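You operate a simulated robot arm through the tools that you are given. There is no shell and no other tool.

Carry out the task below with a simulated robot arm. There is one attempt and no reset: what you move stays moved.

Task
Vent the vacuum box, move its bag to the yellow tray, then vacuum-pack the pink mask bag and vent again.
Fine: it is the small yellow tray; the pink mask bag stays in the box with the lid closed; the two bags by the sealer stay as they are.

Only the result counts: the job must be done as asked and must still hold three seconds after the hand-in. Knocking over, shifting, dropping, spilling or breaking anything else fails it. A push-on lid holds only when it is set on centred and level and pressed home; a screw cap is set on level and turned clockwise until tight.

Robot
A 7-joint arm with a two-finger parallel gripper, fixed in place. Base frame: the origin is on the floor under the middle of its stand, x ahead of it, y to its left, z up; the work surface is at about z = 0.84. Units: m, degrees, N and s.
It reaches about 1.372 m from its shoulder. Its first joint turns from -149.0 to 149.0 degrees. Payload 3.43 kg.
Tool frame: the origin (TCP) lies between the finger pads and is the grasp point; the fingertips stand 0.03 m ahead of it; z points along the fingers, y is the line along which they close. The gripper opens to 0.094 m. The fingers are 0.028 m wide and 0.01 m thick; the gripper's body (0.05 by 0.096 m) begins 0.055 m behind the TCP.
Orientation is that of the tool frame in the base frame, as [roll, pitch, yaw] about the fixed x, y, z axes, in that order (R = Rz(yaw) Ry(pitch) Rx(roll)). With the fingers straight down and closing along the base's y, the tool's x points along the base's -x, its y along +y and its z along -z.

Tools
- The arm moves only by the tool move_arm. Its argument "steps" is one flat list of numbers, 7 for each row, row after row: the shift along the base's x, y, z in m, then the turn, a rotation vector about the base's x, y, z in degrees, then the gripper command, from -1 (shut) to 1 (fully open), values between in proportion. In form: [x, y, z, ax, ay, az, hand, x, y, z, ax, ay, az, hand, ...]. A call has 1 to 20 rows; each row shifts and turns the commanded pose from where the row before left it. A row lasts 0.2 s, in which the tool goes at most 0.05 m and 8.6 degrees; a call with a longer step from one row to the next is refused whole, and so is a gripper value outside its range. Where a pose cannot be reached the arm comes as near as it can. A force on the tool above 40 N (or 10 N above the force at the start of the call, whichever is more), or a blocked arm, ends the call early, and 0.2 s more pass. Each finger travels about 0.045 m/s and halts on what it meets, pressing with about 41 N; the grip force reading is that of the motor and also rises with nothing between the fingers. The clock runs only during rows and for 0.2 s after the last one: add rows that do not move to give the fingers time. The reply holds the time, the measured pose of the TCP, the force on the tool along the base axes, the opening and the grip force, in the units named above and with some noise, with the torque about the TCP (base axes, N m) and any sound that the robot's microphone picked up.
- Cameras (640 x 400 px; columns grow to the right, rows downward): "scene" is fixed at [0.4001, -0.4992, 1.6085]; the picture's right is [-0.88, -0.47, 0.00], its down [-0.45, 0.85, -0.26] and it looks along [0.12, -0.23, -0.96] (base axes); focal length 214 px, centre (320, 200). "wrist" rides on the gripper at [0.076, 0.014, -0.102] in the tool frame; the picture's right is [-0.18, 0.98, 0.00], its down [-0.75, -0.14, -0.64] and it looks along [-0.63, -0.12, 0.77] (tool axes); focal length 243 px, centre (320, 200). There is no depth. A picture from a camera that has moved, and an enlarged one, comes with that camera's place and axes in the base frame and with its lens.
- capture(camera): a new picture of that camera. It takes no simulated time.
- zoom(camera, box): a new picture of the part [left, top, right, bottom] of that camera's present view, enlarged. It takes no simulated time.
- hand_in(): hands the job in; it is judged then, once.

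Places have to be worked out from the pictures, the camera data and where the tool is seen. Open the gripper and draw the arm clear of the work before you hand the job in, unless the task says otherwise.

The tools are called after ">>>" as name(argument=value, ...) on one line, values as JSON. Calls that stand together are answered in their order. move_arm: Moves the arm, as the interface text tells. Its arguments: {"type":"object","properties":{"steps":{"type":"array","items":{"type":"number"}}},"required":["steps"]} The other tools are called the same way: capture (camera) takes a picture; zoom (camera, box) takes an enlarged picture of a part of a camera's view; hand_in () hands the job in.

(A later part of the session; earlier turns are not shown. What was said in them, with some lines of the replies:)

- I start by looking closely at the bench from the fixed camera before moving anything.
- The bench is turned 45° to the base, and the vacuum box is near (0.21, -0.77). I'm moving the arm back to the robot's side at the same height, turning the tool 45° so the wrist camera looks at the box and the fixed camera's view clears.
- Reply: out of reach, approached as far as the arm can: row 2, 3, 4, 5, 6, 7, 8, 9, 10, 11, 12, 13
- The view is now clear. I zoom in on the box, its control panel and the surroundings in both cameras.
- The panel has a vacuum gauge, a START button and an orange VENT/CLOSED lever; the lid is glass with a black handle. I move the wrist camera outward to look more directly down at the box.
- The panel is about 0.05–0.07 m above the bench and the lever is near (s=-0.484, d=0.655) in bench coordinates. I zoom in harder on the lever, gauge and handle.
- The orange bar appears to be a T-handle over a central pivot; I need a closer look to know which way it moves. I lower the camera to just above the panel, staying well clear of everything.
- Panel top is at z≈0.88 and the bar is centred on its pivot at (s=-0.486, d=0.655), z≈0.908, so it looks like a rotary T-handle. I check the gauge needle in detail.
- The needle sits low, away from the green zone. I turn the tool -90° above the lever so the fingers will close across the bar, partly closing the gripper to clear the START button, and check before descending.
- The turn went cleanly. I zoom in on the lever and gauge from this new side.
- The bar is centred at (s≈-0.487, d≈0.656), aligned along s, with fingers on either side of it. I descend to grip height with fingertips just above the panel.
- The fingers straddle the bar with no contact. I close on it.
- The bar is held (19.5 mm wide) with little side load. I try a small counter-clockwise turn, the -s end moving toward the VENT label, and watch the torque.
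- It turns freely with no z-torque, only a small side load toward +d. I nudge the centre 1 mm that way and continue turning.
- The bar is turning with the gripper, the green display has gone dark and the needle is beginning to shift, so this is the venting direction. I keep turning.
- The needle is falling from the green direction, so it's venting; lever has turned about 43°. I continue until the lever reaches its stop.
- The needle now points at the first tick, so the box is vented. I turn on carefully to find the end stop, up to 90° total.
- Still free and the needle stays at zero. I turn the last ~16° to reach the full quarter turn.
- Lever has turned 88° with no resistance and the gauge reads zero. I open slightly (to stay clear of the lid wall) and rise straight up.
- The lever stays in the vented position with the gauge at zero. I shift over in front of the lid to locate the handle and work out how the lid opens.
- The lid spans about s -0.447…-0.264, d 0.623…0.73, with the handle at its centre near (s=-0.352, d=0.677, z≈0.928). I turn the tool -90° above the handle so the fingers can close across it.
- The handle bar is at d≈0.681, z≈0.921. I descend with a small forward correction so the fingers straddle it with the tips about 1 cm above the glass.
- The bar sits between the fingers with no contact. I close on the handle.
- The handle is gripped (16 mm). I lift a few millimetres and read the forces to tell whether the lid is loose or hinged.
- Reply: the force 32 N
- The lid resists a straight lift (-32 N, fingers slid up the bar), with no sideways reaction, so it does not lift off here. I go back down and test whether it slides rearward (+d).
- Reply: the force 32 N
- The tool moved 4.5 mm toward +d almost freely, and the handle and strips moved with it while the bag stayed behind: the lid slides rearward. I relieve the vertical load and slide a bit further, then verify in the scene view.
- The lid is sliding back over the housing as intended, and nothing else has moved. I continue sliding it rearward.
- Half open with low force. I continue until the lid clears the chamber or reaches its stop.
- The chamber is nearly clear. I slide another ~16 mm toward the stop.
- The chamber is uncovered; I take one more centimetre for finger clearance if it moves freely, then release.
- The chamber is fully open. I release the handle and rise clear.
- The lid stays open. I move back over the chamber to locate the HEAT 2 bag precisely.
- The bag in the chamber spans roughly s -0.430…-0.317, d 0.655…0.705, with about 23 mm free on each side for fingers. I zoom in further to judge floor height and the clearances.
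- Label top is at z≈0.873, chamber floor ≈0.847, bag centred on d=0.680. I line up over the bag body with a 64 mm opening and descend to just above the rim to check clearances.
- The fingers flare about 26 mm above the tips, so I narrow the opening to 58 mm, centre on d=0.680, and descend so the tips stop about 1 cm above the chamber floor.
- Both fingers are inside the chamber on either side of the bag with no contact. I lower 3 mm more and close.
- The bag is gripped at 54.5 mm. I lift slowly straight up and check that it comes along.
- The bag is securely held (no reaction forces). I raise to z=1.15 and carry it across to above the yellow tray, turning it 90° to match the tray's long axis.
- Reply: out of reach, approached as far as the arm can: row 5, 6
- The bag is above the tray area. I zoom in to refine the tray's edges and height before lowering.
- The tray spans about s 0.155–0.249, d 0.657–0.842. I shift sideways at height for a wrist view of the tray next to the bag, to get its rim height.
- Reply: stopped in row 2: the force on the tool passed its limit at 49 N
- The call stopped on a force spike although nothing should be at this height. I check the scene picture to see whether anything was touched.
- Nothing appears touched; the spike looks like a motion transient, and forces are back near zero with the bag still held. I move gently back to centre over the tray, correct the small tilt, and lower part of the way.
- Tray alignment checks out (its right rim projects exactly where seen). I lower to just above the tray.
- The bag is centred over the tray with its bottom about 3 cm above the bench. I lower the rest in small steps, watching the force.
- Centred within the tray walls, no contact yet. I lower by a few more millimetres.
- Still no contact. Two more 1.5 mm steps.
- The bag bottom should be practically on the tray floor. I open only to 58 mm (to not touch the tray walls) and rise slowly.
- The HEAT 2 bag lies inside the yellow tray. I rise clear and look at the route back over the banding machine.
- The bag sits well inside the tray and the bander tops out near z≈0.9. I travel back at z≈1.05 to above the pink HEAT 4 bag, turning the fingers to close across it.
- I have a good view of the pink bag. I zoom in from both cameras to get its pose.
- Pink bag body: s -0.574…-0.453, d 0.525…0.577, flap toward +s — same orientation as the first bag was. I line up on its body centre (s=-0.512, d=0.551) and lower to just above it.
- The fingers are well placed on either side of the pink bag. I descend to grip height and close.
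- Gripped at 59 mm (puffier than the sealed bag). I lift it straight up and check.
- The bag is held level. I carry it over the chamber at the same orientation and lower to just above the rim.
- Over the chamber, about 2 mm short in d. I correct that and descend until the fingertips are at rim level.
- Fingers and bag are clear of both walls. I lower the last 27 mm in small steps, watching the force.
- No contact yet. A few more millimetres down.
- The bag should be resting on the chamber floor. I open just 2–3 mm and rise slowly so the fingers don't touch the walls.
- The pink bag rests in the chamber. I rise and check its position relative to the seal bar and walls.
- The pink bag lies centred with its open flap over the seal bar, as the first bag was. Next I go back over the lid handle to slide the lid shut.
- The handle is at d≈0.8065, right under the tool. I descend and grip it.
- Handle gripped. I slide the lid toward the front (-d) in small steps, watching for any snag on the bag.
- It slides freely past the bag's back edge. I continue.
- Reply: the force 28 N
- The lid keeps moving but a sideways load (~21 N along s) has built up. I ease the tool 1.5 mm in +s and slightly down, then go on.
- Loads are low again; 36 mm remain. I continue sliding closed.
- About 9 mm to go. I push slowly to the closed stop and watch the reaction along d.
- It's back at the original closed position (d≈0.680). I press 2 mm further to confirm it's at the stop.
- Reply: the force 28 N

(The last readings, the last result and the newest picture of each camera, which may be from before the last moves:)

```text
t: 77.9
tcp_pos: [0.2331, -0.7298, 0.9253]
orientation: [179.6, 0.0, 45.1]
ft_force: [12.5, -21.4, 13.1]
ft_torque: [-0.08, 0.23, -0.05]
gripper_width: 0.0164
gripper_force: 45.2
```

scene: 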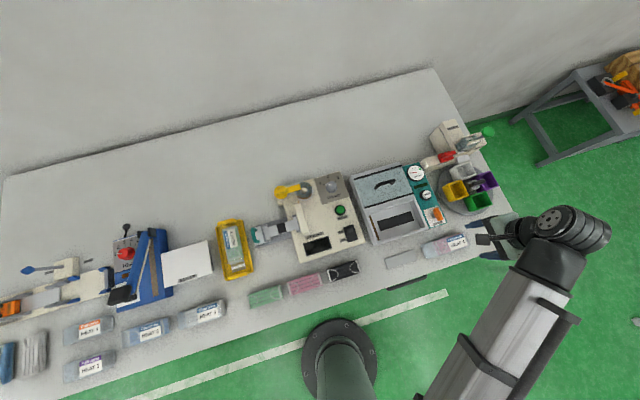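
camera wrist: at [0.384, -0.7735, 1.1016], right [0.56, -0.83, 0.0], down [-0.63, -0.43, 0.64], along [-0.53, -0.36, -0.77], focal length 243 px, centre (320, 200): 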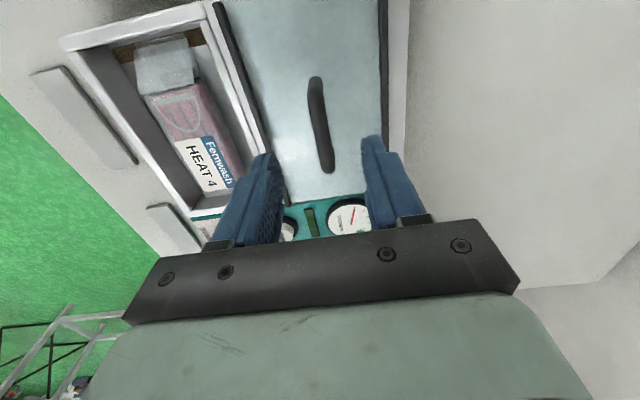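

24 N reaction along +d: the lid is against its closed stop. I relieve the pressure, release and rise.

>>> move_arm(steps=[0.0013, -0.0013, 0, 0, 0, 0, -1, 0, 0, 0, 0, 0, 0, 0.064, 0, 0, 0, 0, 0, 0, 0.064, 0, 0, 0.02, 0, 0, 0, 0.064, 0, 0, 0.04, 0, 0, 0, 0.064, 0, 0, 0.04, 0, 0, 0, 0.064, 0, 0, 0.03, 0, 0, 0, 0.064, 0, 0, 0, 0, 0, 0, 0.064])

>>> capture(camera="wrist")

>>> zoom(camera="scene", box=[340, 150, 450, 260])

```text
t: 79.7
tcp_pos: [0.2332, -0.7273, 1.0587]
orientation: [179.8, 0.0, 45.0]
ft_force: [0.0, 0.0, -0.1]
ft_torque: [-0.03, 0.0, 0.01]
gripper_width: 0.0502
gripper_force: 0.0
```

```text
taken
camera wrist: at [0.2967, -0.6838, 1.1608], right [0.56, -0.83, 0.0], down [-0.63, -0.43, 0.64], along [-0.53, -0.36, -0.77], focal length 243 px, centre (320, 200)
```

wrist: 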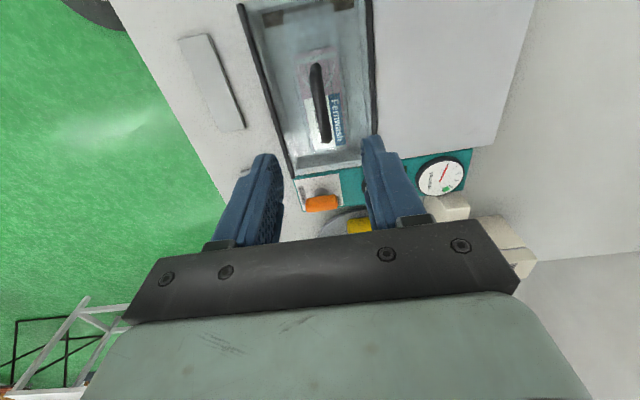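

```text
3.64 times, centred on (395, 205) of scene
camera zoom: at [0.4001, -0.4992, 1.6085], right [-0.88, -0.47, 0.0], down [-0.45, 0.85, -0.26], along [0.12, -0.23, -0.96], focal length 780 px, centre (47, 182)
```

zoom: 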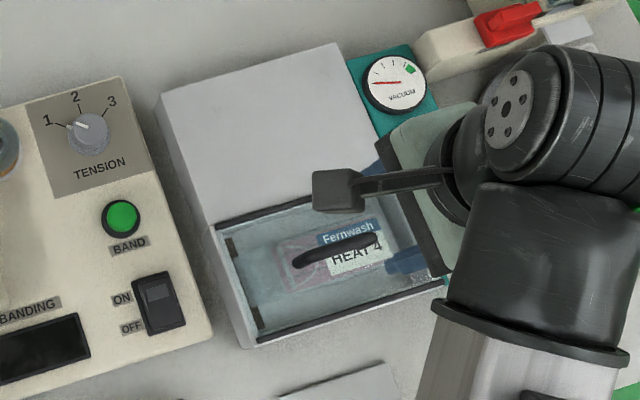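

Lid is closed with the HEAT 4 bag inside. Next I move over the lever, turning the tool to yaw 133° to match the bar's vent position.

>>> move_arm(steps=[-0.00945, -0.00677, -0.004, 0, 0, 7.33, -0.2, -0.00945, -0.00677, -0.004, 0, 0, 7.33, -0.234, -0.00945, -0.00677, -0.004, 0, 0, 7.33, -0.234, -0.00945, -0.00677, -0.004, 0, 0, 7.33, -0.234, -0.00945, -0.00677, -0.004, 0, 0, 7.33, -0.234, -0.00945, -0.00677, -0.004, 0, 0, 7.33, -0.234, -0.00945, -0.00677, -0.004, 0, 0, 7.33, -0.234, -0.00945, -0.00677, -0.004, 0, 0, 7.33, -0.234, -0.00945, -0.00677, -0.004, 0, 0, 7.33, -0.234, -0.00945, -0.00677, -0.004, 0, 0, 7.33, -0.234, -0.00945, -0.00677, -0.004, 0, 0, 7.33, -0.234, -0.00945, -0.00677, -0.004, 0, 0, 7.37, -0.234, 0, 0, 0, 0, 0, 0, -0.234])

>>> capture(camera="wrist")

>>> zoom(camera="wrist", box=[220, 0, 420, 160])

```text
t: 82.5
tcp_pos: [0.1204, -0.8097, 1.0079]
orientation: [179.8, 0.0, 133.1]
ft_force: [0.0, -0.5, 0.3]
ft_torque: [-0.03, 0.0, 0.0]
gripper_width: 0.036
gripper_force: 0.0
```

```text
taken
camera wrist: at [0.0785, -0.7442, 1.11], right [0.84, 0.54, 0.0], down [0.41, -0.65, 0.64], along [0.34, -0.54, -0.77], focal length 243 px, centre (320, 200)
```

wrist: 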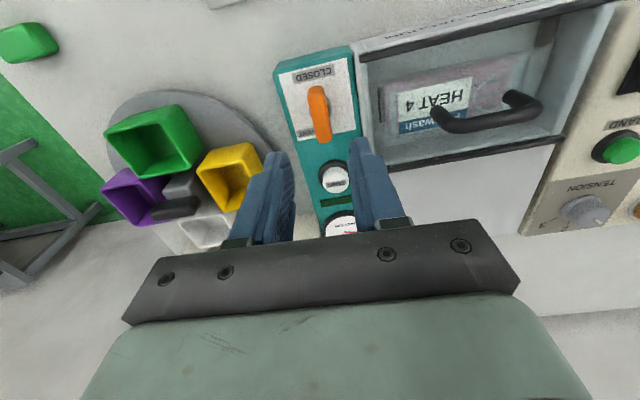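

```text
2.50 times, centred on (320, 80) of wrist
camera zoom: at [0.0785, -0.7442, 1.11], right [0.84, 0.54, 0.0], down [0.41, -0.65, 0.64], along [0.34, -0.54, -0.77], focal length 606 px, centre (320, 500)
```

zoom: 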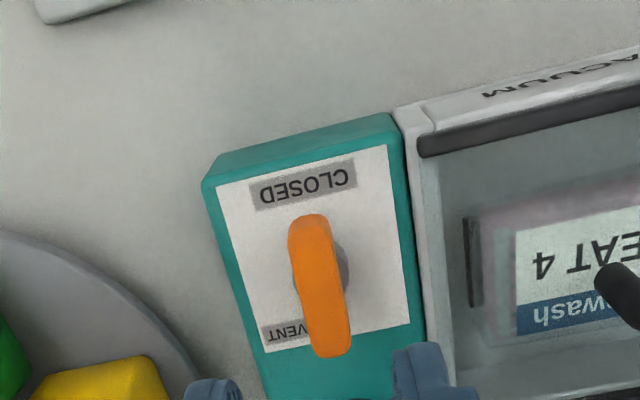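

The bar is right below the fingers. I descend and grip it.

>>> move_arm(steps=[-0.0004, 0.0008, -0.025, 0, 0, 0, -0.234, 0, 0, -0.025, 0, 0, 0, -0.234, 0, 0, -0.02, 0, 0, 0, -0.234, 0, 0, -0.0158, 0, 0, 0, -0.234, 0, 0, 0, 0, 0, 0, -1, 0, 0, 0, 0, 0, 0, -1, 0, 0, 0, 0, 0, 0, -1, 0, 0, 0, 0, 0, 0, -1])

>>> zoom(camera="wrist", box=[210, 40, 430, 230])

```text
t: 84.3
tcp_pos: [0.1193, -0.809, 0.9192]
orientation: [179.8, -0.1, 133.0]
ft_force: [7.5, 9.5, -6.5]
ft_torque: [-0.36, -0.43, 0.03]
gripper_width: 0.0198
gripper_force: 44.9
```

```text
2.11 times, centred on (320, 135) of wrist
camera zoom: at [0.078, -0.7428, 1.0228], right [0.84, 0.54, 0.0], down [0.41, -0.65, 0.64], along [0.34, -0.54, -0.77], focal length 511 px, centre (320, 337)
```

zoom: 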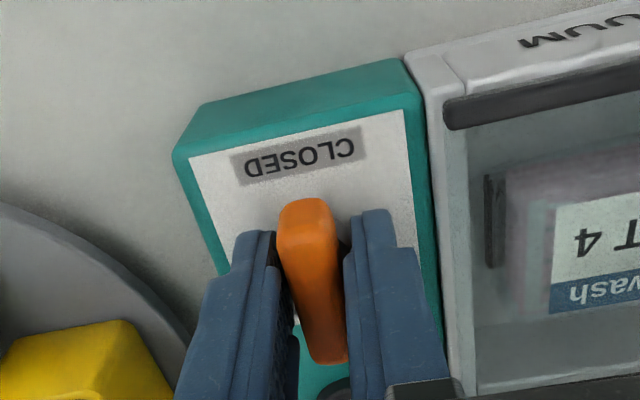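

Gripped, with a slight +s side load. I re-centre 1 mm and turn clockwise back toward CLOSED.

>>> move_arm(steps=[0.0007, 0.0007, 0.001, 0, 0, -4, -1, 0, 0, 0, 0, 0, -6, -1, 0, 0, 0, 0, 0, -6, -1, 0, 0, 0, 0, 0, -6, -1, 0, 0, 0, 0, 0, -6, -1, 0, 0, 0, 0, 0, 0, -1])

>>> zoom(camera="wrist", box=[210, 40, 430, 230])

```text
t: 85.7
tcp_pos: [0.1192, -0.8085, 0.9225]
orientation: [179.9, -0.2, 105.0]
ft_force: [-3.6, 8.0, -30.1]
ft_torque: [0.36, 0.17, 0.01]
gripper_width: 0.0197
gripper_force: 45.1
```

```text
2.11 times, centred on (320, 135) of wrist
camera zoom: at [0.114, -0.7312, 1.024], right [1.0, 0.07, 0.0], down [0.06, -0.77, 0.64], along [0.05, -0.64, -0.77], focal length 511 px, centre (320, 337)
```

zoom: 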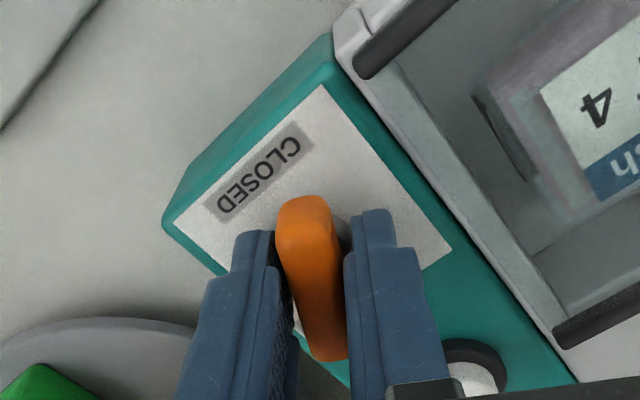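

The bar is turning; a 30 N pull upward has built up, so I lower the command 2 mm and continue the turn.

>>> move_arm(steps=[0, 0, -0.002, 0, 0, -5, -1, 0, 0, 0, 0, 0, -6, -1, 0, 0, 0, 0, 0, -6, -1, 0, 0, 0, 0, 0, -6, -1, 0, 0, 0, 0, 0, -6, -1, 0, 0, 0, 0, 0, 0, -1])

>>> zoom(camera="wrist", box=[210, 40, 430, 230])

```text
t: 87.1
tcp_pos: [0.1185, -0.8082, 0.9213]
orientation: [179.8, 0.0, 75.9]
ft_force: [-15.2, 5.0, 4.0]
ft_torque: [0.48, 0.31, 0.0]
gripper_width: 0.0196
gripper_force: 44.5
```

```text
2.11 times, centred on (320, 135) of wrist
camera zoom: at [0.1518, -0.7377, 1.0238], right [0.91, -0.42, 0.0], down [-0.32, -0.7, 0.64], along [-0.27, -0.58, -0.77], focal length 511 px, centre (320, 337)
```

zoom: 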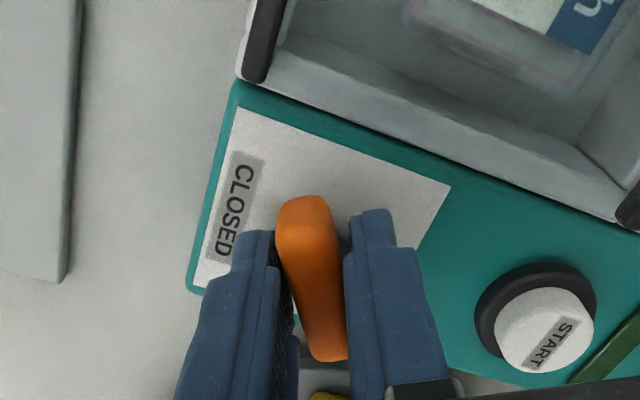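

Loads are modest. I nudge 1 mm in -x and finish the turn toward the original closed angle.

>>> move_arm(steps=[-0.001, 0.0003, 0, 0, 0, -5, -1, 0, 0, 0, 0, 0, -6, -1, 0, 0, 0, 0, 0, -6, -1, 0, 0, 0, 0, 0, -6, -1, 0, 0, 0, 0, 0, -6, -1, 0, 0, 0, 0, 0, 0, -1])

>>> zoom(camera="wrist", box=[210, 40, 430, 230])

>>> zoom(camera="scene", box=[400, 155, 480, 235])

```text
t: 88.5
tcp_pos: [0.1188, -0.8078, 0.9203]
orientation: [179.7, -0.1, 46.9]
ft_force: [-1.0, -8.3, 27.8]
ft_torque: [-0.13, 0.62, -0.03]
gripper_width: 0.0197
gripper_force: 44.6
```

```text
2.11 times, centred on (320, 135) of wrist
camera zoom: at [0.1814, -0.7617, 1.0238], right [0.59, -0.81, 0.0], down [-0.62, -0.45, 0.64], along [-0.51, -0.38, -0.77], focal length 511 px, centre (320, 337)
```

zoom: 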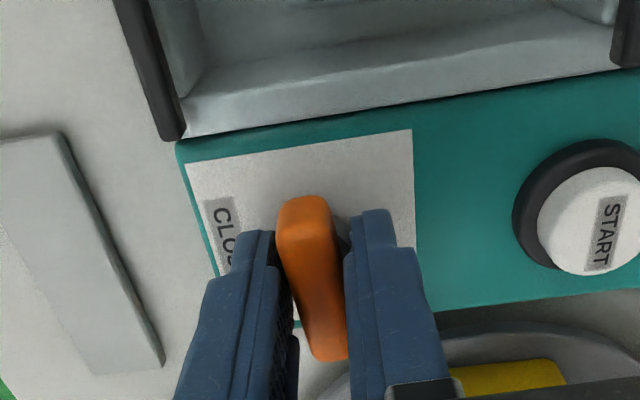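

```text
5.00 times, centred on (440, 195) of scene
camera zoom: at [0.4001, -0.4992, 1.6085], right [-0.88, -0.47, 0.0], down [-0.45, 0.85, -0.26], along [0.12, -0.23, -0.96], focal length 1072 px, centre (-280, 225)
```

zoom: 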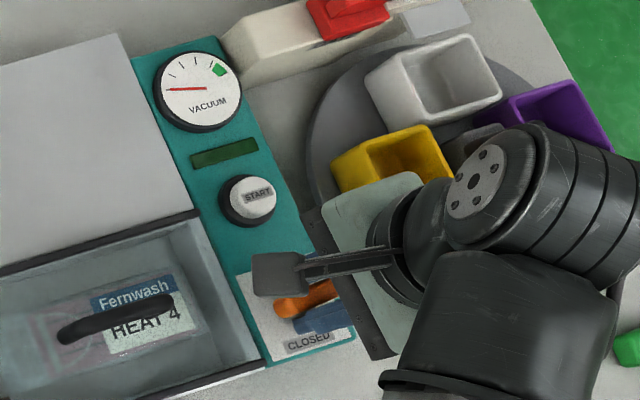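

One more small turn to reach the original angle, easing up 1.5 mm to drop the vertical load.

>>> move_arm(steps=[0, 0, 0.0015, 0, 0, -1.5, -1, 0, 0, 0, 0, 0, -1.5, -1, 0, 0, 0, 0, 0, 0, -1])

```text
t: 89.3
tcp_pos: [0.1201, -0.8088, 0.9211]
orientation: [179.9, -0.1, 43.9]
ft_force: [-4.2, -7.2, 7.3]
ft_torque: [-0.7, 0.77, -0.02]
gripper_width: 0.0195
gripper_force: 45.0
```

The bar should now be back at CLOSED. I release, rise and check its angle.

>>> move_arm(steps=[0, 0, 0, 0, 0, 0, 0.0, 0, 0, 0, 0, 0, 0, 0.0, 0, 0, 0.02, 0, 0, 0, 0.0, 0, 0, 0.03, 0, 0, 0, 0.0, 0, 0, 0.03, 0, 0, 1, 0.0, 0, 0, 0, 0, 0, 0, 0.0])

>>> capture(camera="wrist")

>>> zoom(camera="wrist", box=[255, 40, 475, 180])

>>> zoom(camera="scene", box=[400, 155, 480, 235])

```text
t: 90.7
tcp_pos: [0.1195, -0.8068, 1.003]
orientation: [179.8, -0.1, 45.0]
ft_force: [0.0, 0.9, -0.4]
ft_torque: [0.0, 0.06, -0.02]
gripper_width: 0.047
gripper_force: 0.1
```

```text
taken
camera wrist: at [0.1832, -0.7641, 1.1045], right [0.56, -0.83, 0.0], down [-0.63, -0.43, 0.64], along [-0.53, -0.36, -0.77], focal length 243 px, centre (320, 200)
```

wrist: 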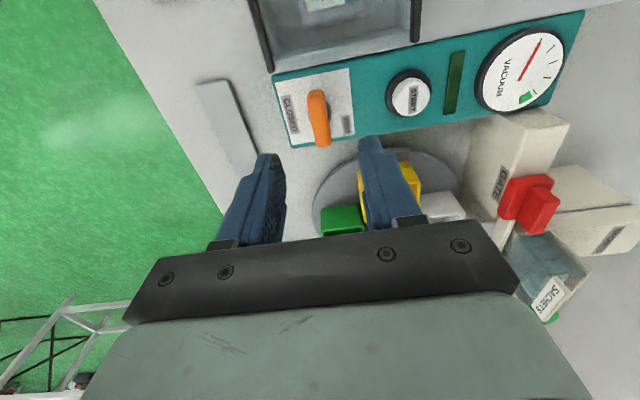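

```text
2.86 times, centred on (365, 110) of wrist
camera zoom: at [0.1832, -0.7641, 1.1045], right [0.56, -0.83, 0.0], down [-0.63, -0.43, 0.64], along [-0.53, -0.36, -0.77], focal length 693 px, centre (191, 457)
```

zoom: 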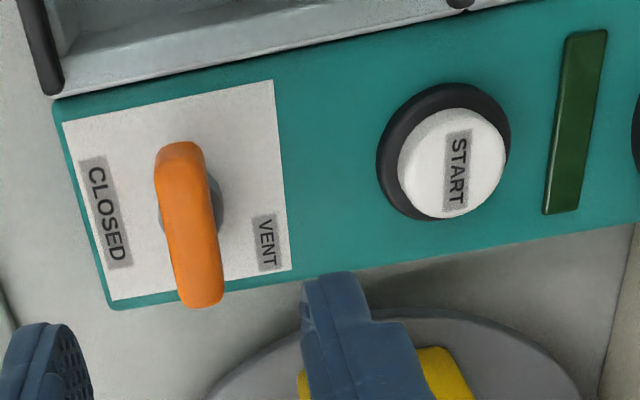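

```text
5.00 times, centred on (440, 195) of scene
camera zoom: at [0.4001, -0.4992, 1.6085], right [-0.88, -0.47, 0.0], down [-0.45, 0.85, -0.26], along [0.12, -0.23, -0.96], focal length 1072 px, centre (-280, 225)
```

zoom: 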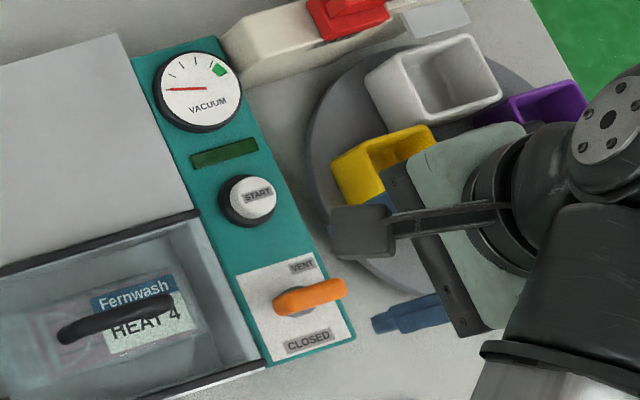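

Lever is back at CLOSED. The START button top is at about (s=-0.4845, d=0.733, z≈0.898); I close the fingers and position above it.

>>> move_arm(steps=[0.0281, -0.027, 0, 0, 0, 0, -1, 0.0281, -0.0271, 0, 0, 0, 0, -1, 0, 0, -0.02, 0, 0, 0, -1, 0, 0, -0.02, 0, 0, 0, -1, 0, 0, -0.015, 0, 0, 0, -1, 0, 0, 0, 0, 0, 0, -1])

>>> capture(camera="wrist")

>>> zoom(camera="scene", box=[400, 155, 480, 235])

```text
t: 92.1
tcp_pos: [0.1746, -0.8623, 0.9453]
orientation: [179.9, 0.0, 45.0]
ft_force: [-0.1, -0.8, -0.5]
ft_torque: [-0.02, -0.03, 0.01]
gripper_width: 0.0
gripper_force: 33.1
```

```text
taken
camera wrist: at [0.2382, -0.8181, 1.0484], right [0.56, -0.83, 0.0], down [-0.63, -0.43, 0.64], along [-0.53, -0.36, -0.77], focal length 243 px, centre (320, 200)
```

wrist: 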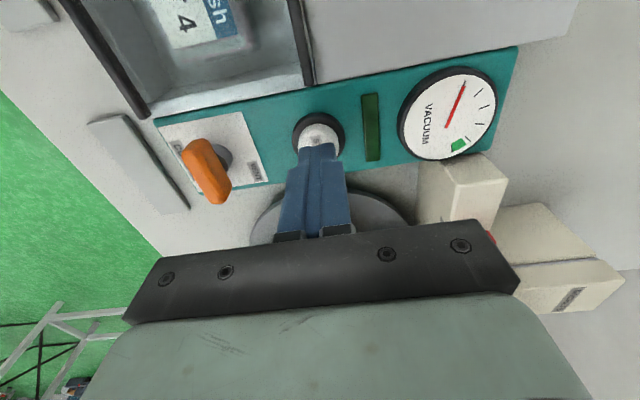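

```text
5.00 times, centred on (440, 195) of scene
camera zoom: at [0.4001, -0.4992, 1.6085], right [-0.88, -0.47, 0.0], down [-0.45, 0.85, -0.26], along [0.12, -0.23, -0.96], focal length 1072 px, centre (-280, 225)
```

zoom: 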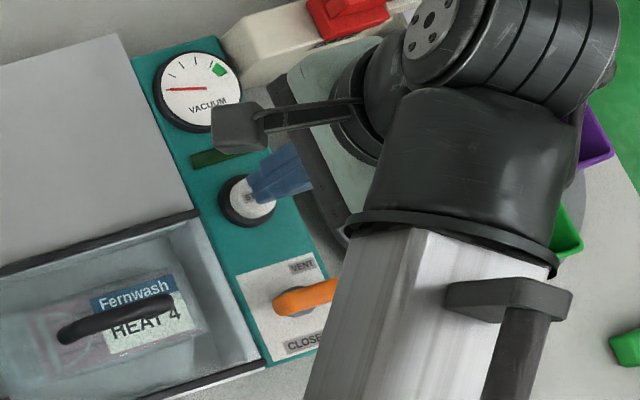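

Aligned over the button. I press down in small steps; the call will stop on excess force.

>>> move_arm(steps=[0.001, 0.001, -0.008, 0, 0, 0, -1, 0, 0, -0.006, 0, 0, 0, -1, 0, 0, -0.002, 0, 0, 0, -1, 0, 0, -0.002, 0, 0, 0, -1, 0, 0, 0, 0, 0, 0, -1])

>>> zoom(camera="scene", box=[400, 155, 480, 235])

>>> zoom(camera="wrist", box=[230, 60, 510, 230])

```text
t: 93.3
tcp_pos: [0.1767, -0.8607, 0.9278]
orientation: [180.0, -0.2, 45.0]
ft_force: [-3.2, 1.5, 6.8]
ft_torque: [0.04, 0.1, -0.01]
gripper_width: 0.0
gripper_force: 33.1
heard: click
```

```text
5.00 times, centred on (440, 195) of scene
camera zoom: at [0.4001, -0.4992, 1.6085], right [-0.88, -0.47, 0.0], down [-0.45, 0.85, -0.26], along [0.12, -0.23, -0.96], focal length 1072 px, centre (-280, 225)
```

zoom: 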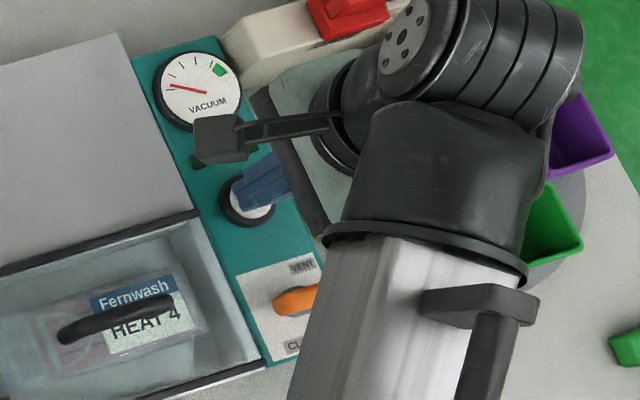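

```text
2.29 times, centred on (370, 145) of wrist
camera zoom: at [0.2398, -0.8171, 1.0305], right [0.56, -0.83, 0.0], down [-0.63, -0.43, 0.64], along [-0.53, -0.36, -0.77], focal length 555 px, centre (206, 326)
```

zoom: 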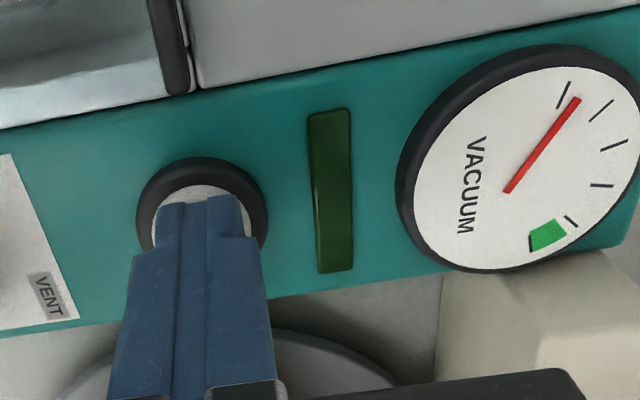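

A click was heard and the needle has started rising. I lift off the button and wait, watching the gauge.

>>> move_arm(steps=[0, 0, 0.01, 0, 0, 0, -1, 0, 0, 0.03, 0, 0, 0, -1, 0, 0, 0.03, 0, 0, 0, -1, 0, 0, 0, 0, 0, 0, -1, 0, 0, 0, 0, 0, 0, -1, 0, 0, 0, 0, 0, 0, -1, 0, 0, 0, 0, 0, 0, -1, 0, 0, 0, 0, 0, 0, -1, 0, 0, 0, 0, 0, 0, -1, 0, 0, 0, 0, 0, 0, -1])

>>> zoom(camera="scene", box=[400, 155, 480, 235])

>>> capture(camera="wrist")

```text
t: 95.5
tcp_pos: [0.1746, -0.8615, 0.999]
orientation: [179.9, -0.1, 45.0]
ft_force: [0.1, 0.3, 0.4]
ft_torque: [-0.02, 0.01, -0.03]
gripper_width: 0.0002
gripper_force: 32.9
```

```text
5.00 times, centred on (440, 195) of scene
camera zoom: at [0.4001, -0.4992, 1.6085], right [-0.88, -0.47, 0.0], down [-0.45, 0.85, -0.26], along [0.12, -0.23, -0.96], focal length 1072 px, centre (-280, 225)
```

zoom: 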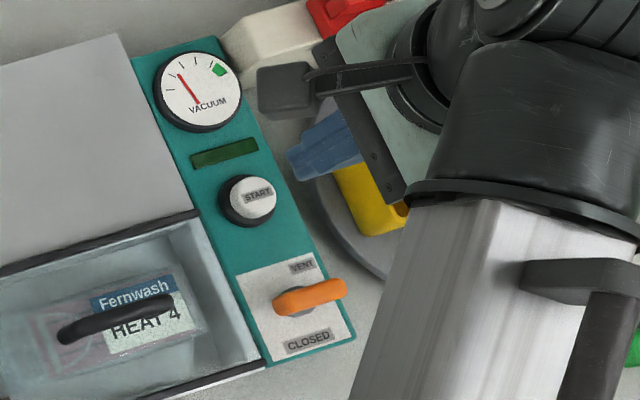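

```text
taken
camera wrist: at [0.2388, -0.8172, 1.1019], right [0.56, -0.83, 0.0], down [-0.63, -0.43, 0.64], along [-0.53, -0.36, -0.77], focal length 243 px, centre (320, 200)
```

wrist: 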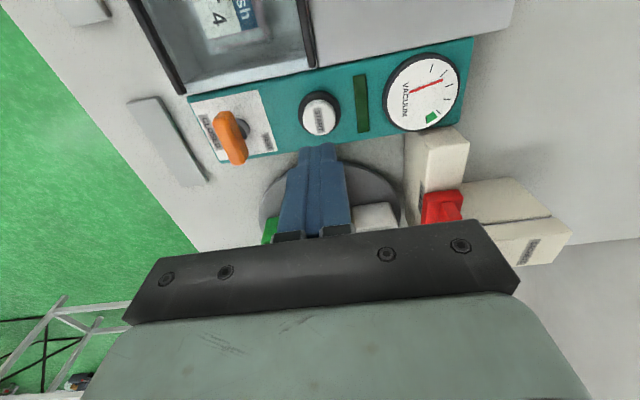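

Vacuum is building (needle near the third tick). I wait 4 more seconds without moving.

>>> move_arm(steps=[0, 0, 0, 0, 0, 0, -1, 0, 0, 0, 0, 0, 0, -1, 0, 0, 0, 0, 0, 0, -1, 0, 0, 0, 0, 0, 0, -1, 0, 0, 0, 0, 0, 0, -1, 0, 0, 0, 0, 0, 0, -1, 0, 0, 0, 0, 0, 0, -1, 0, 0, 0, 0, 0, 0, -1, 0, 0, 0, 0, 0, 0, -1, 0, 0, 0, 0, 0, 0, -1, 0, 0, 0, 0, 0, 0, -1, 0, 0, 0, 0, 0, 0, -1, 0, 0, 0, 0, 0, 0, -1, 0, 0, 0, 0, 0, 0, -1, 0, 0, 0, 0, 0, 0, -1, 0, 0, 0, 0, 0, 0, -1, 0, 0, 0, 0, 0, 0, -1, 0, 0, 0, 0, 0, 0, -1, 0, 0, 0, 0, 0, 0, -1, 0, 0, 0, 0, 0, 0, -1])

>>> zoom(camera="scene", box=[400, 155, 480, 235])

```text
t: 99.7
tcp_pos: [0.1747, -0.8618, 0.9993]
orientation: [179.8, 0.0, 45.0]
ft_force: [0.7, 0.5, -0.3]
ft_torque: [0.07, 0.02, 0.0]
gripper_width: 0.0
gripper_force: 32.6
```

```text
5.00 times, centred on (440, 195) of scene
camera zoom: at [0.4001, -0.4992, 1.6085], right [-0.88, -0.47, 0.0], down [-0.45, 0.85, -0.26], along [0.12, -0.23, -0.96], focal length 1072 px, centre (-280, 225)
```

zoom: 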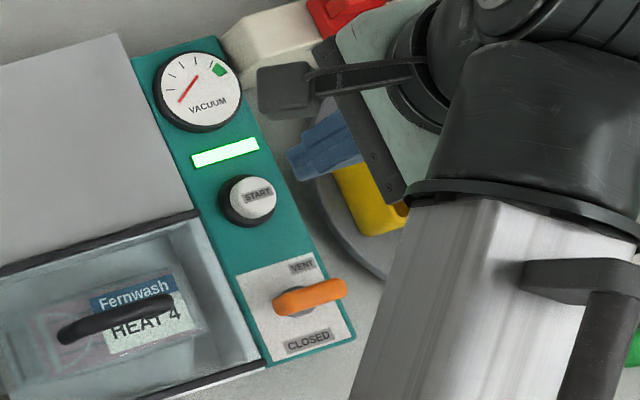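

The display is lit green and the needle is in the green zone. I check the bag's mouth for the seal before venting.

>>> zoom(camera="scene", box=[365, 190, 435, 245])

>>> zoom(camera="scene", box=[405, 160, 430, 185])

```text
7.27 times, centred on (400, 218) of scene
camera zoom: at [0.4001, -0.4992, 1.6085], right [-0.88, -0.47, 0.0], down [-0.45, 0.85, -0.26], along [0.12, -0.23, -0.96], focal length 1560 px, centre (-262, 73)
```

zoom: 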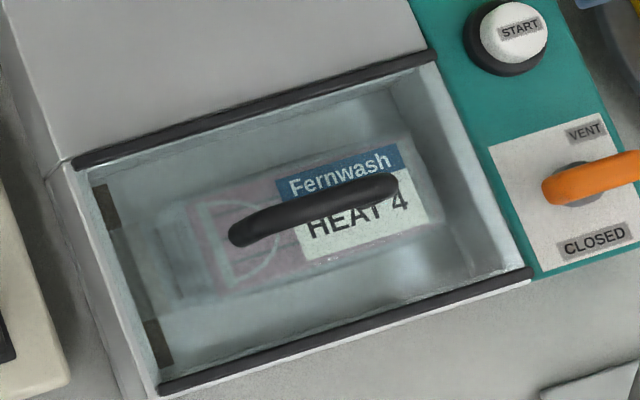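

```text
16.00 times, centred on (418, 172) of scene
camera zoom: at [0.4001, -0.4992, 1.6085], right [-0.88, -0.47, 0.0], down [-0.45, 0.85, -0.26], along [0.12, -0.23, -0.96], focal length 3432 px, centre (-1240, 640)
```

zoom: 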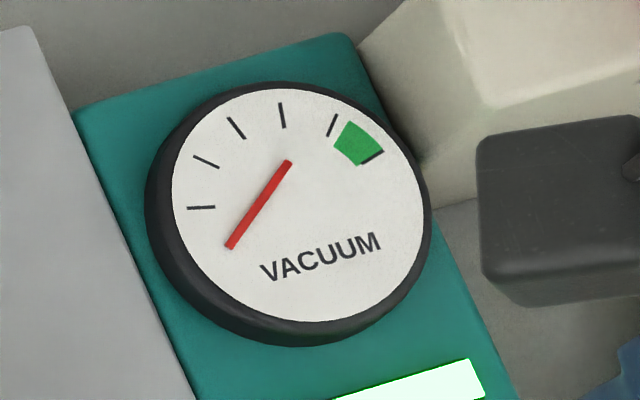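

Gauge and lamp match the fully evacuated state seen at the start, and the bag looks drawn tight. I move back over the lever with the fingers partly open.

>>> move_arm(steps=[-0.0275, 0.0267, 0, 0, 0, 0, 0.0, -0.0275, 0.0267, 0, 0, 0, 0, 0.0, 0, 0, 0, 0, 0, 0, 0.0, 0, 0, 0, 0, 0, 0, 0.0, 0, 0, 0, 0, 0, 0, 0.0])

>>> capture(camera="wrist")

>>> zoom(camera="wrist", box=[240, 0, 440, 160])

```text
t: 100.9
tcp_pos: [0.1206, -0.8077, 1.0013]
orientation: [179.9, -0.1, 45.1]
ft_force: [0.4, 0.5, -0.2]
ft_torque: [0.01, 0.01, 0.0]
gripper_width: 0.047
gripper_force: 0.1
```

```text
taken
camera wrist: at [0.1842, -0.763, 1.103], right [0.56, -0.83, 0.0], down [-0.63, -0.43, 0.64], along [-0.53, -0.36, -0.77], focal length 243 px, centre (320, 200)
```

wrist: 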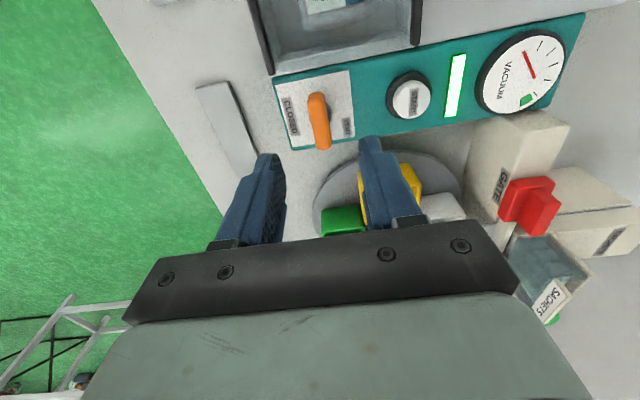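

```text
2.50 times, centred on (340, 80) of wrist
camera zoom: at [0.1842, -0.763, 1.103], right [0.56, -0.83, 0.0], down [-0.63, -0.43, 0.64], along [-0.53, -0.36, -0.77], focal length 606 px, centre (270, 500)
```

zoom: 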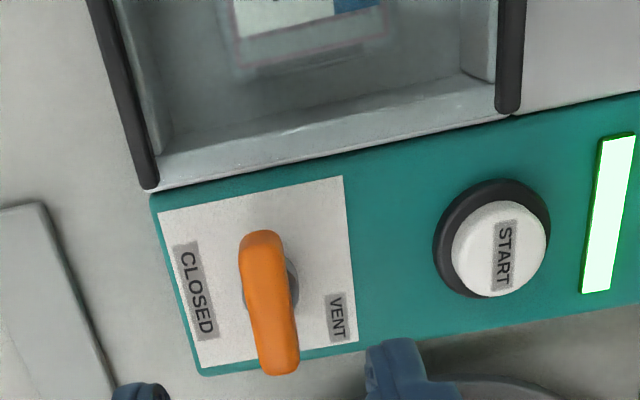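

The lamp remains lit. I descend onto the lever and grip it.

>>> move_arm(steps=[-0.0008, -0.0004, -0.025, 0, 0, 0, 0.0, 0, 0, -0.025, 0, 0, 0, 0.0, 0, 0, -0.015, 0, 0, 0, 0.0, 0, 0, -0.014, 0, 0, 0, 0.0, 0, 0, 0, 0, 0, 0, 0.0, 0, 0, 0, 0, 0, 0, -1, 0, 0, 0, 0, 0, 0, -1, 0, 0, 0, 0, 0, 0, -1, 0, 0, 0, 0, 0, 0, -1])

>>> zoom(camera="wrist", box=[210, 40, 430, 230])

>>> zoom(camera="scene", box=[365, 155, 445, 245])

```text
t: 102.9
tcp_pos: [0.1205, -0.8075, 0.9208]
orientation: [179.9, -0.1, 45.0]
ft_force: [2.0, -1.2, -1.4]
ft_torque: [-0.02, 0.22, 0.01]
gripper_width: 0.0195
gripper_force: 45.0
```

```text
2.11 times, centred on (320, 135) of wrist
camera zoom: at [0.1834, -0.7639, 1.0229], right [0.56, -0.83, 0.0], down [-0.63, -0.43, 0.64], along [-0.53, -0.36, -0.77], focal length 511 px, centre (320, 337)
```

zoom: 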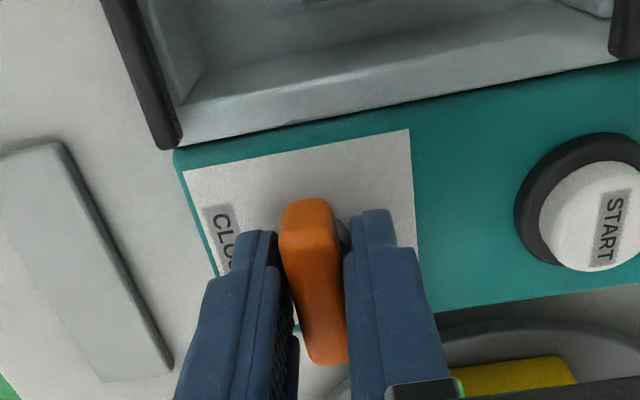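

```text
4.44 times, centred on (405, 200) of scene
camera zoom: at [0.4001, -0.4992, 1.6085], right [-0.88, -0.47, 0.0], down [-0.45, 0.85, -0.26], along [0.12, -0.23, -0.96], focal length 953 px, centre (-58, 200)
```

zoom: 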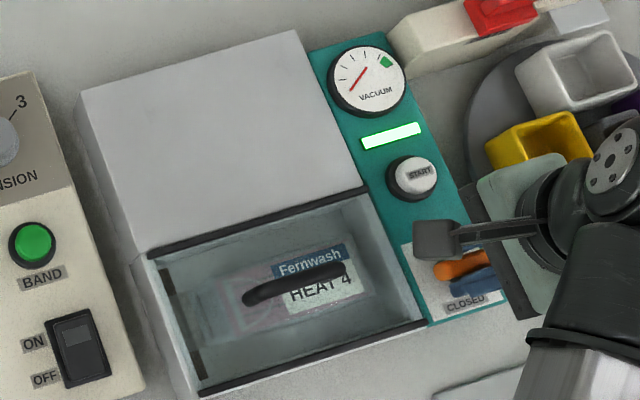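

Well centred, low load, vacuum holding. I turn the lever counter-clockwise to VENT in stages.

>>> move_arm(steps=[0, 0, 0, 0, 0, 4, -1, 0, 0, 0, 0, 0, 6, -1, 0, 0, 0, 0, 0, 6, -1, 0, 0, 0, 0, 0, 6, -1, 0, 0, 0, 0, 0, 6, -1, 0, 0, 0, 0, 0, 0, -1])

>>> zoom(camera="scene", box=[365, 155, 445, 245])

```text
t: 104.3
tcp_pos: [0.1189, -0.8078, 0.9208]
orientation: [179.8, -0.1, 73.0]
ft_force: [-9.2, -2.3, 7.8]
ft_torque: [0.59, 0.29, 0.02]
gripper_width: 0.0195
gripper_force: 44.6
```

```text
4.44 times, centred on (405, 200) of scene
camera zoom: at [0.4001, -0.4992, 1.6085], right [-0.88, -0.47, 0.0], down [-0.45, 0.85, -0.26], along [0.12, -0.23, -0.96], focal length 953 px, centre (-58, 200)
```

zoom: 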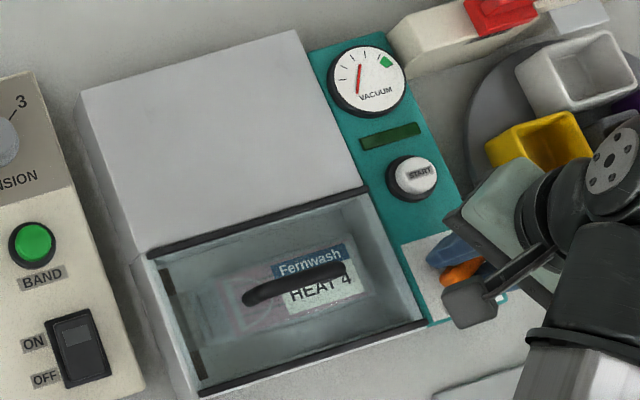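

It is venting: lamp off, needle falling. I keep turning to the full vent position.

>>> move_arm(steps=[-0.0006, 0, 0, 0, 0, 5, -1, 0, 0, 0, 0, 0, 6, -1, 0, 0, 0, 0, 0, 6, -1, 0, 0, 0, 0, 0, 6, -1, 0, 0, 0, 0, 0, 6, -1, 0, 0, 0, 0, 0, 0, -1])

>>> zoom(camera="scene", box=[365, 155, 445, 245])

```text
t: 105.7
tcp_pos: [0.1194, -0.8079, 0.9208]
orientation: [179.8, 0.1, 102.1]
ft_force: [-7.0, 0.2, 18.5]
ft_torque: [-0.24, 0.33, -0.02]
gripper_width: 0.0194
gripper_force: 45.5
```

```text
4.44 times, centred on (405, 200) of scene
camera zoom: at [0.4001, -0.4992, 1.6085], right [-0.88, -0.47, 0.0], down [-0.45, 0.85, -0.26], along [0.12, -0.23, -0.96], focal length 953 px, centre (-58, 200)
```

zoom: 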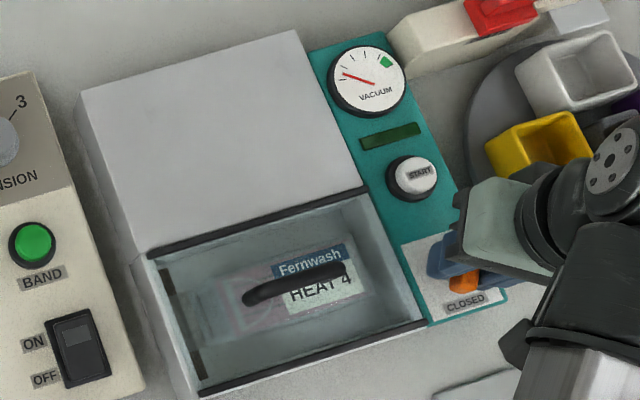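

Nearly vented. I finish the quarter turn, easing up 1 mm.

>>> move_arm(steps=[0, 0, 0.001, 0, 0, 5, -1, 0, 0, 0, 0, 0, 6, -1, 0, 0, 0, 0, 0, 6, -1, 0, 0, 0, 0, 0, 6, -1, 0, 0, 0, 0, 0, 6, -1, 0, 0, 0, 0, 0, 2, -1, 0, 0, 0, 0, 0, 0, -1])

>>> zoom(camera="scene", box=[365, 155, 445, 245])

>>> zoom(camera="wrist", box=[210, 40, 430, 230])

```text
t: 107.3
tcp_pos: [0.1211, -0.8088, 0.9197]
orientation: [179.9, -0.2, 133.0]
ft_force: [-10.6, 3.9, -2.1]
ft_torque: [-0.86, -0.28, 0.0]
gripper_width: 0.0197
gripper_force: 44.9
```

```text
4.44 times, centred on (405, 200) of scene
camera zoom: at [0.4001, -0.4992, 1.6085], right [-0.88, -0.47, 0.0], down [-0.45, 0.85, -0.26], along [0.12, -0.23, -0.96], focal length 953 px, centre (-58, 200)
```

zoom: 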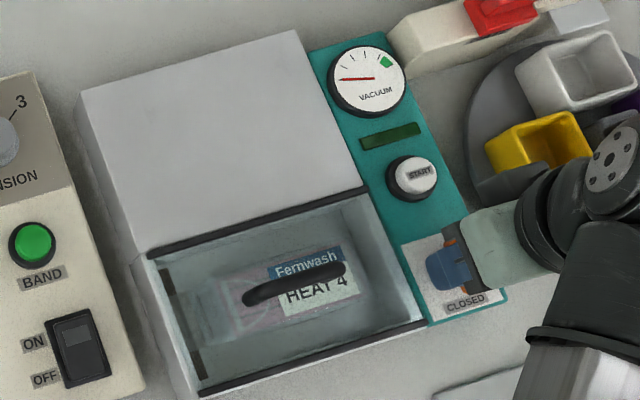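

```text
2.11 times, centred on (320, 135) of wrist
camera zoom: at [0.078, -0.7426, 1.0229], right [0.84, 0.54, 0.0], down [0.41, -0.65, 0.64], along [0.34, -0.54, -0.77], focal length 511 px, centre (320, 337)
```

zoom: 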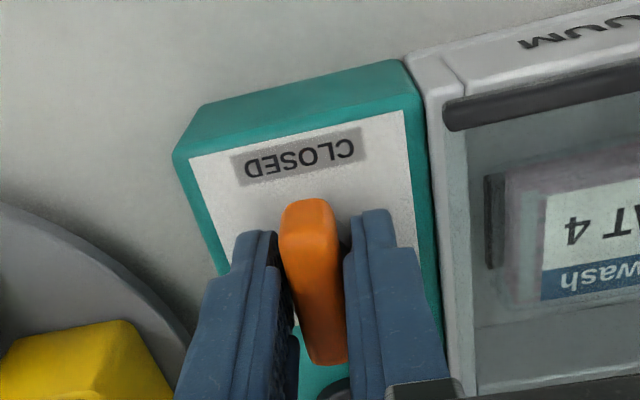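

Needle is at zero again and the bag has shrunk tight on venting. I release the lever and rise clear.

>>> move_arm(steps=[0, 0, 0, 0, 0, 0, -0.36, 0, 0, 0, 0, 0, 0, -0.36, 0, 0, 0.03, 0, 0, 0, -0.36, 0, 0, 0.04, 0, 0, 0, -0.36, 0, 0, 0.04, 0, 0, 0, -0.36, 0, 0, 0.03, 0, 0, 0, 0.5, 0, 0, 0, 0, 0, 0, 0.5])

>>> capture(camera="wrist")

>>> zoom(camera="wrist", box=[270, 0, 530, 180])

>>> capture(camera="scene")

```text
t: 108.9
tcp_pos: [0.1184, -0.8093, 1.0625]
orientation: [179.9, 0.0, 133.0]
ft_force: [0.5, -0.1, 0.3]
ft_torque: [-0.02, 0.05, 0.06]
gripper_width: 0.0705
gripper_force: 0.0
```

```text
taken
camera wrist: at [0.0778, -0.7428, 1.1645], right [0.84, 0.54, 0.0], down [0.41, -0.65, 0.64], along [0.34, -0.54, -0.77], focal length 243 px, centre (320, 200)
```

wrist: 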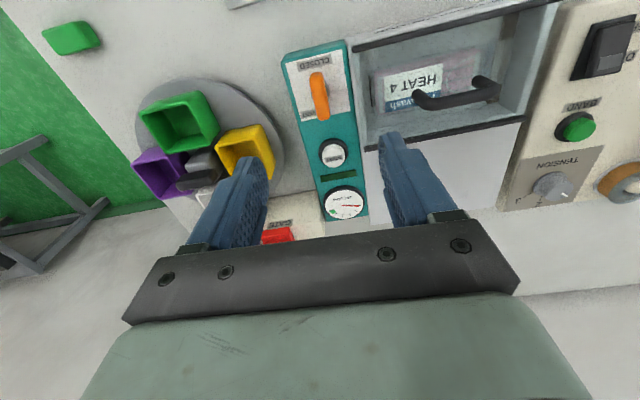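

```text
2.22 times, centred on (400, 90) of wrist
camera zoom: at [0.0778, -0.7428, 1.1645], right [0.84, 0.54, 0.0], down [0.41, -0.65, 0.64], along [0.34, -0.54, -0.77], focal length 539 px, centre (142, 444)
```

zoom: 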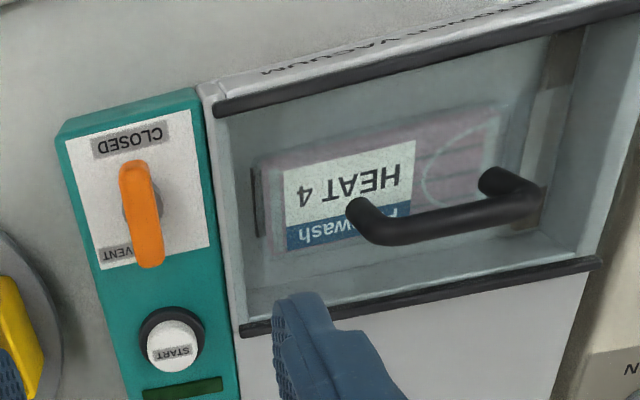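

```text
taken
```

scene: 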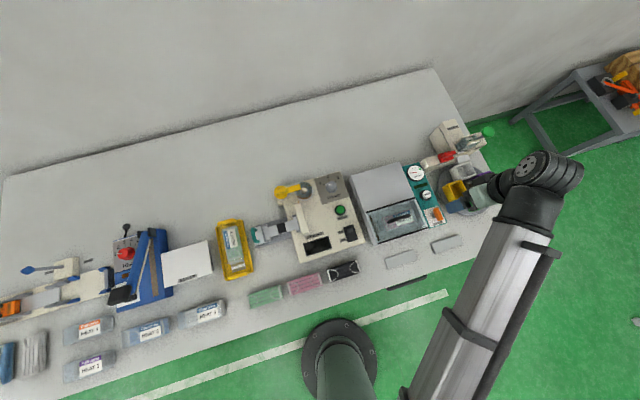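

The lever stays at vent and the gauge reads zero. I move to the front of the lid for a final check of the seal and lid position.

>>> move_arm(steps=[0.0214, 0.038, 0.004, 0, 0, 2, 0.5, 0.0214, 0.038, 0.004, 0, 0, 0, 0.5, 0.0214, 0.038, 0.002, 0, 0, 0, 0.5, 0, 0, 0, 0, 0, 0, 0.5])

>>> zoom(camera="wrist", box=[220, 20, 420, 170])

>>> zoom(camera="wrist", box=[320, 60, 420, 160])

>>> zoom(camera="scene", box=[350, 155, 470, 250])

```text
t: 109.9
tcp_pos: [0.1848, -0.6947, 1.0719]
orientation: [179.9, -0.1, 135.0]
ft_force: [0.3, -0.1, 0.6]
ft_torque: [0.01, 0.01, -0.01]
gripper_width: 0.0708
gripper_force: 0.0
```

```text
2.67 times, centred on (320, 95) of wrist
camera zoom: at [0.1406, -0.6308, 1.1744], right [0.83, 0.56, 0.0], down [0.43, -0.63, 0.64], along [0.36, -0.53, -0.77], focal length 647 px, centre (320, 480)
```

zoom: 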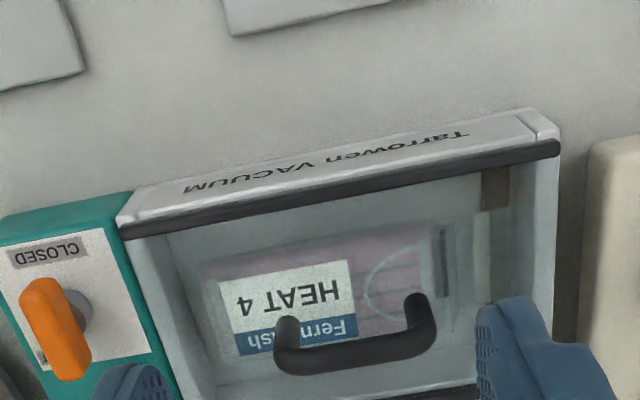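

```text
4.00 times, centred on (370, 110) of wrist
camera zoom: at [0.1406, -0.6308, 1.1744], right [0.83, 0.56, 0.0], down [0.43, -0.63, 0.64], along [0.36, -0.53, -0.77], focal length 970 px, centre (120, 560)
```

zoom: 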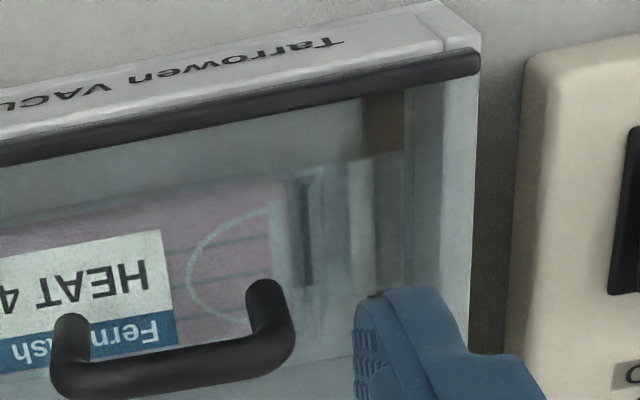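

```text
4.21 times, centred on (410, 202) of scene
camera zoom: at [0.4001, -0.4992, 1.6085], right [-0.88, -0.47, 0.0], down [-0.45, 0.85, -0.26], along [0.12, -0.23, -0.96], focal length 903 px, centre (-59, 190)
```

zoom: 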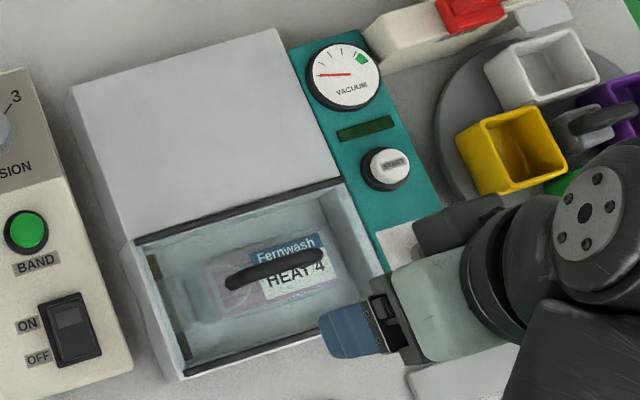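

The bag shows the same sealed strip as the first one, the lid is closed and the gauge is at zero. I withdraw the arm toward the robot with the gripper open and do a final overall check.

>>> move_arm(steps=[-0.01, 0.01, 0.005, 0, 0, 0, 1, -0.02, 0.02, 0.005, 0, 0, 0, 1, -0.02, 0.02, 0, 0, 0, 0, 1, -0.01, 0.01, 0, 0, 0, 0, 1, 0, 0, 0, 0, 0, 0, 1, 0, 0, 0, 0, 0, 0, 1])

>>> capture(camera="scene")

>>> zoom(camera="scene", box=[190, 160, 370, 310])

>>> zoom(camera="scene", box=[350, 110, 530, 260])

>>> zoom(camera="scene", box=[0, 200, 240, 390])

```text
t: 111.3
tcp_pos: [0.1258, -0.6348, 1.08]
orientation: [179.9, -0.1, 135.0]
ft_force: [-0.1, -0.2, -0.4]
ft_torque: [0.02, 0.01, -0.03]
gripper_width: 0.0941
gripper_force: 0.1
```

```text
taken
```

scene: 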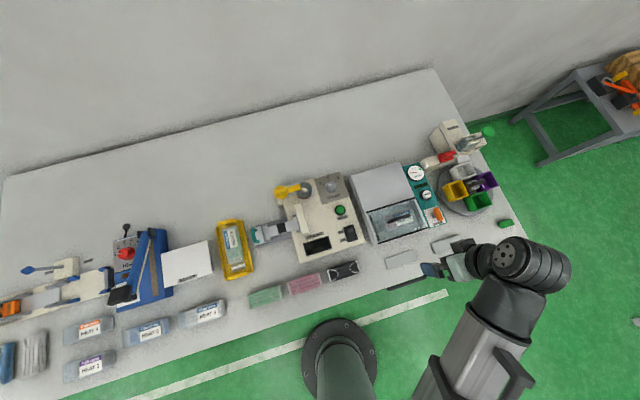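

```text
2.67 times, centred on (280, 235) of scene
camera zoom: at [0.4001, -0.4992, 1.6085], right [-0.88, -0.47, 0.0], down [-0.45, 0.85, -0.26], along [0.12, -0.23, -0.96], focal length 572 px, centre (427, 107)
```

zoom: 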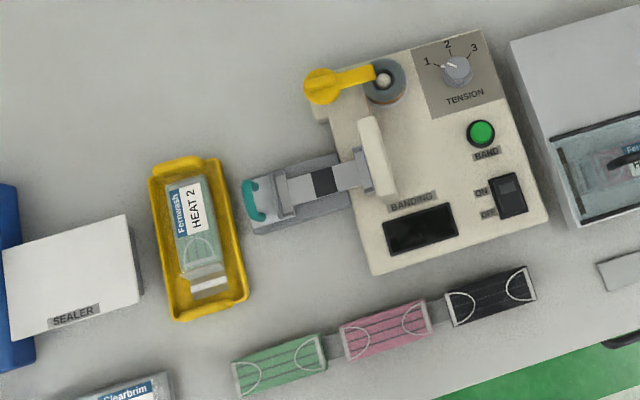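

```text
2.67 times, centred on (440, 185) of scene
camera zoom: at [0.4001, -0.4992, 1.6085], right [-0.88, -0.47, 0.0], down [-0.45, 0.85, -0.26], along [0.12, -0.23, -0.96], focal length 572 px, centre (0, 240)
```

zoom: 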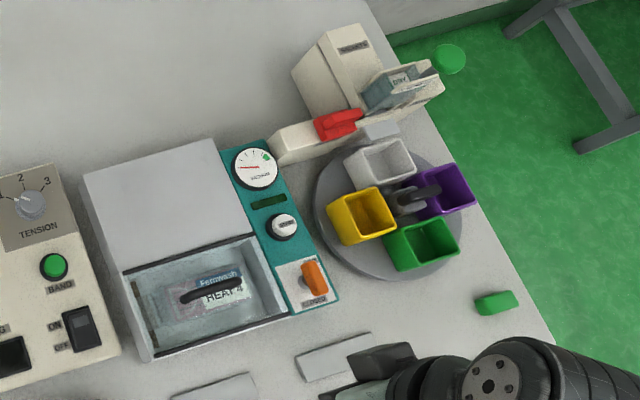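

```text
2.11 times, centred on (120, 295) of scene
camera zoom: at [0.4001, -0.4992, 1.6085], right [-0.88, -0.47, 0.0], down [-0.45, 0.85, -0.26], along [0.12, -0.23, -0.96], focal length 452 px, centre (741, 0)
```

zoom: 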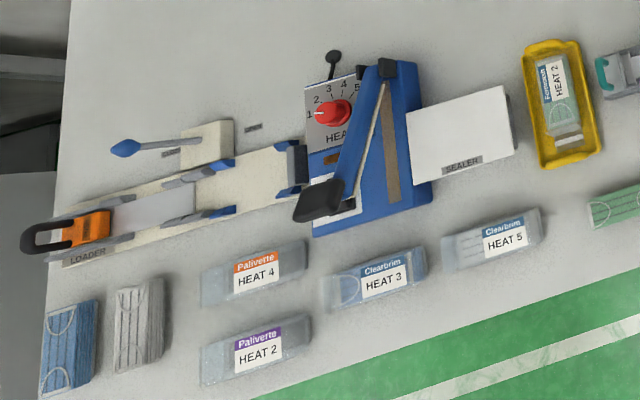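

All checks agree. The HEAT 2 bag lies inside the small yellow tray. The sealed pink HEAT 4 bag is in the closed, vented box. The bags by the sealer and everything else are unmoved, and the arm is clear with the gripper open, so I hand in.

>>> hand_in()

```text
The job is handed in.
```

The job is done and handed in, but I haven't had the verdict, only confirmation that it went in. In the last pictures:

- **First bag:** I vented the box and moved its bag (HEAT 2, green mask) into the yellow tray between the sealer and the banding machine.
- **Which tray:** I took that to be the small yellow tray. The only other yellow container is a small bin on the carousel, too short for the bag to lie in.
- **Pink mask bag:** HEAT 4 is in the box, vacuum-packed, with the lid slid fully shut. During the cycle the gauge reached the green zone and the lamp lit. Afterwards, through the glass, the bag looked drawn tight, with what looked like the same seal strip as the first bag.
- **Second vent:** the lever is at the vent position and the gauge reads zero.
- **Everything else:** the bags by the sealer and the rest of the bench look unmoved. The arm is clear, with the gripper open.

While carrying the first bag over the tray, a force spike of about 49 N stopped the arm once. Nothing in the pictures had been touched and the bag stayed in the gripper, so I put it down to the motion itself and carried on more slowly.
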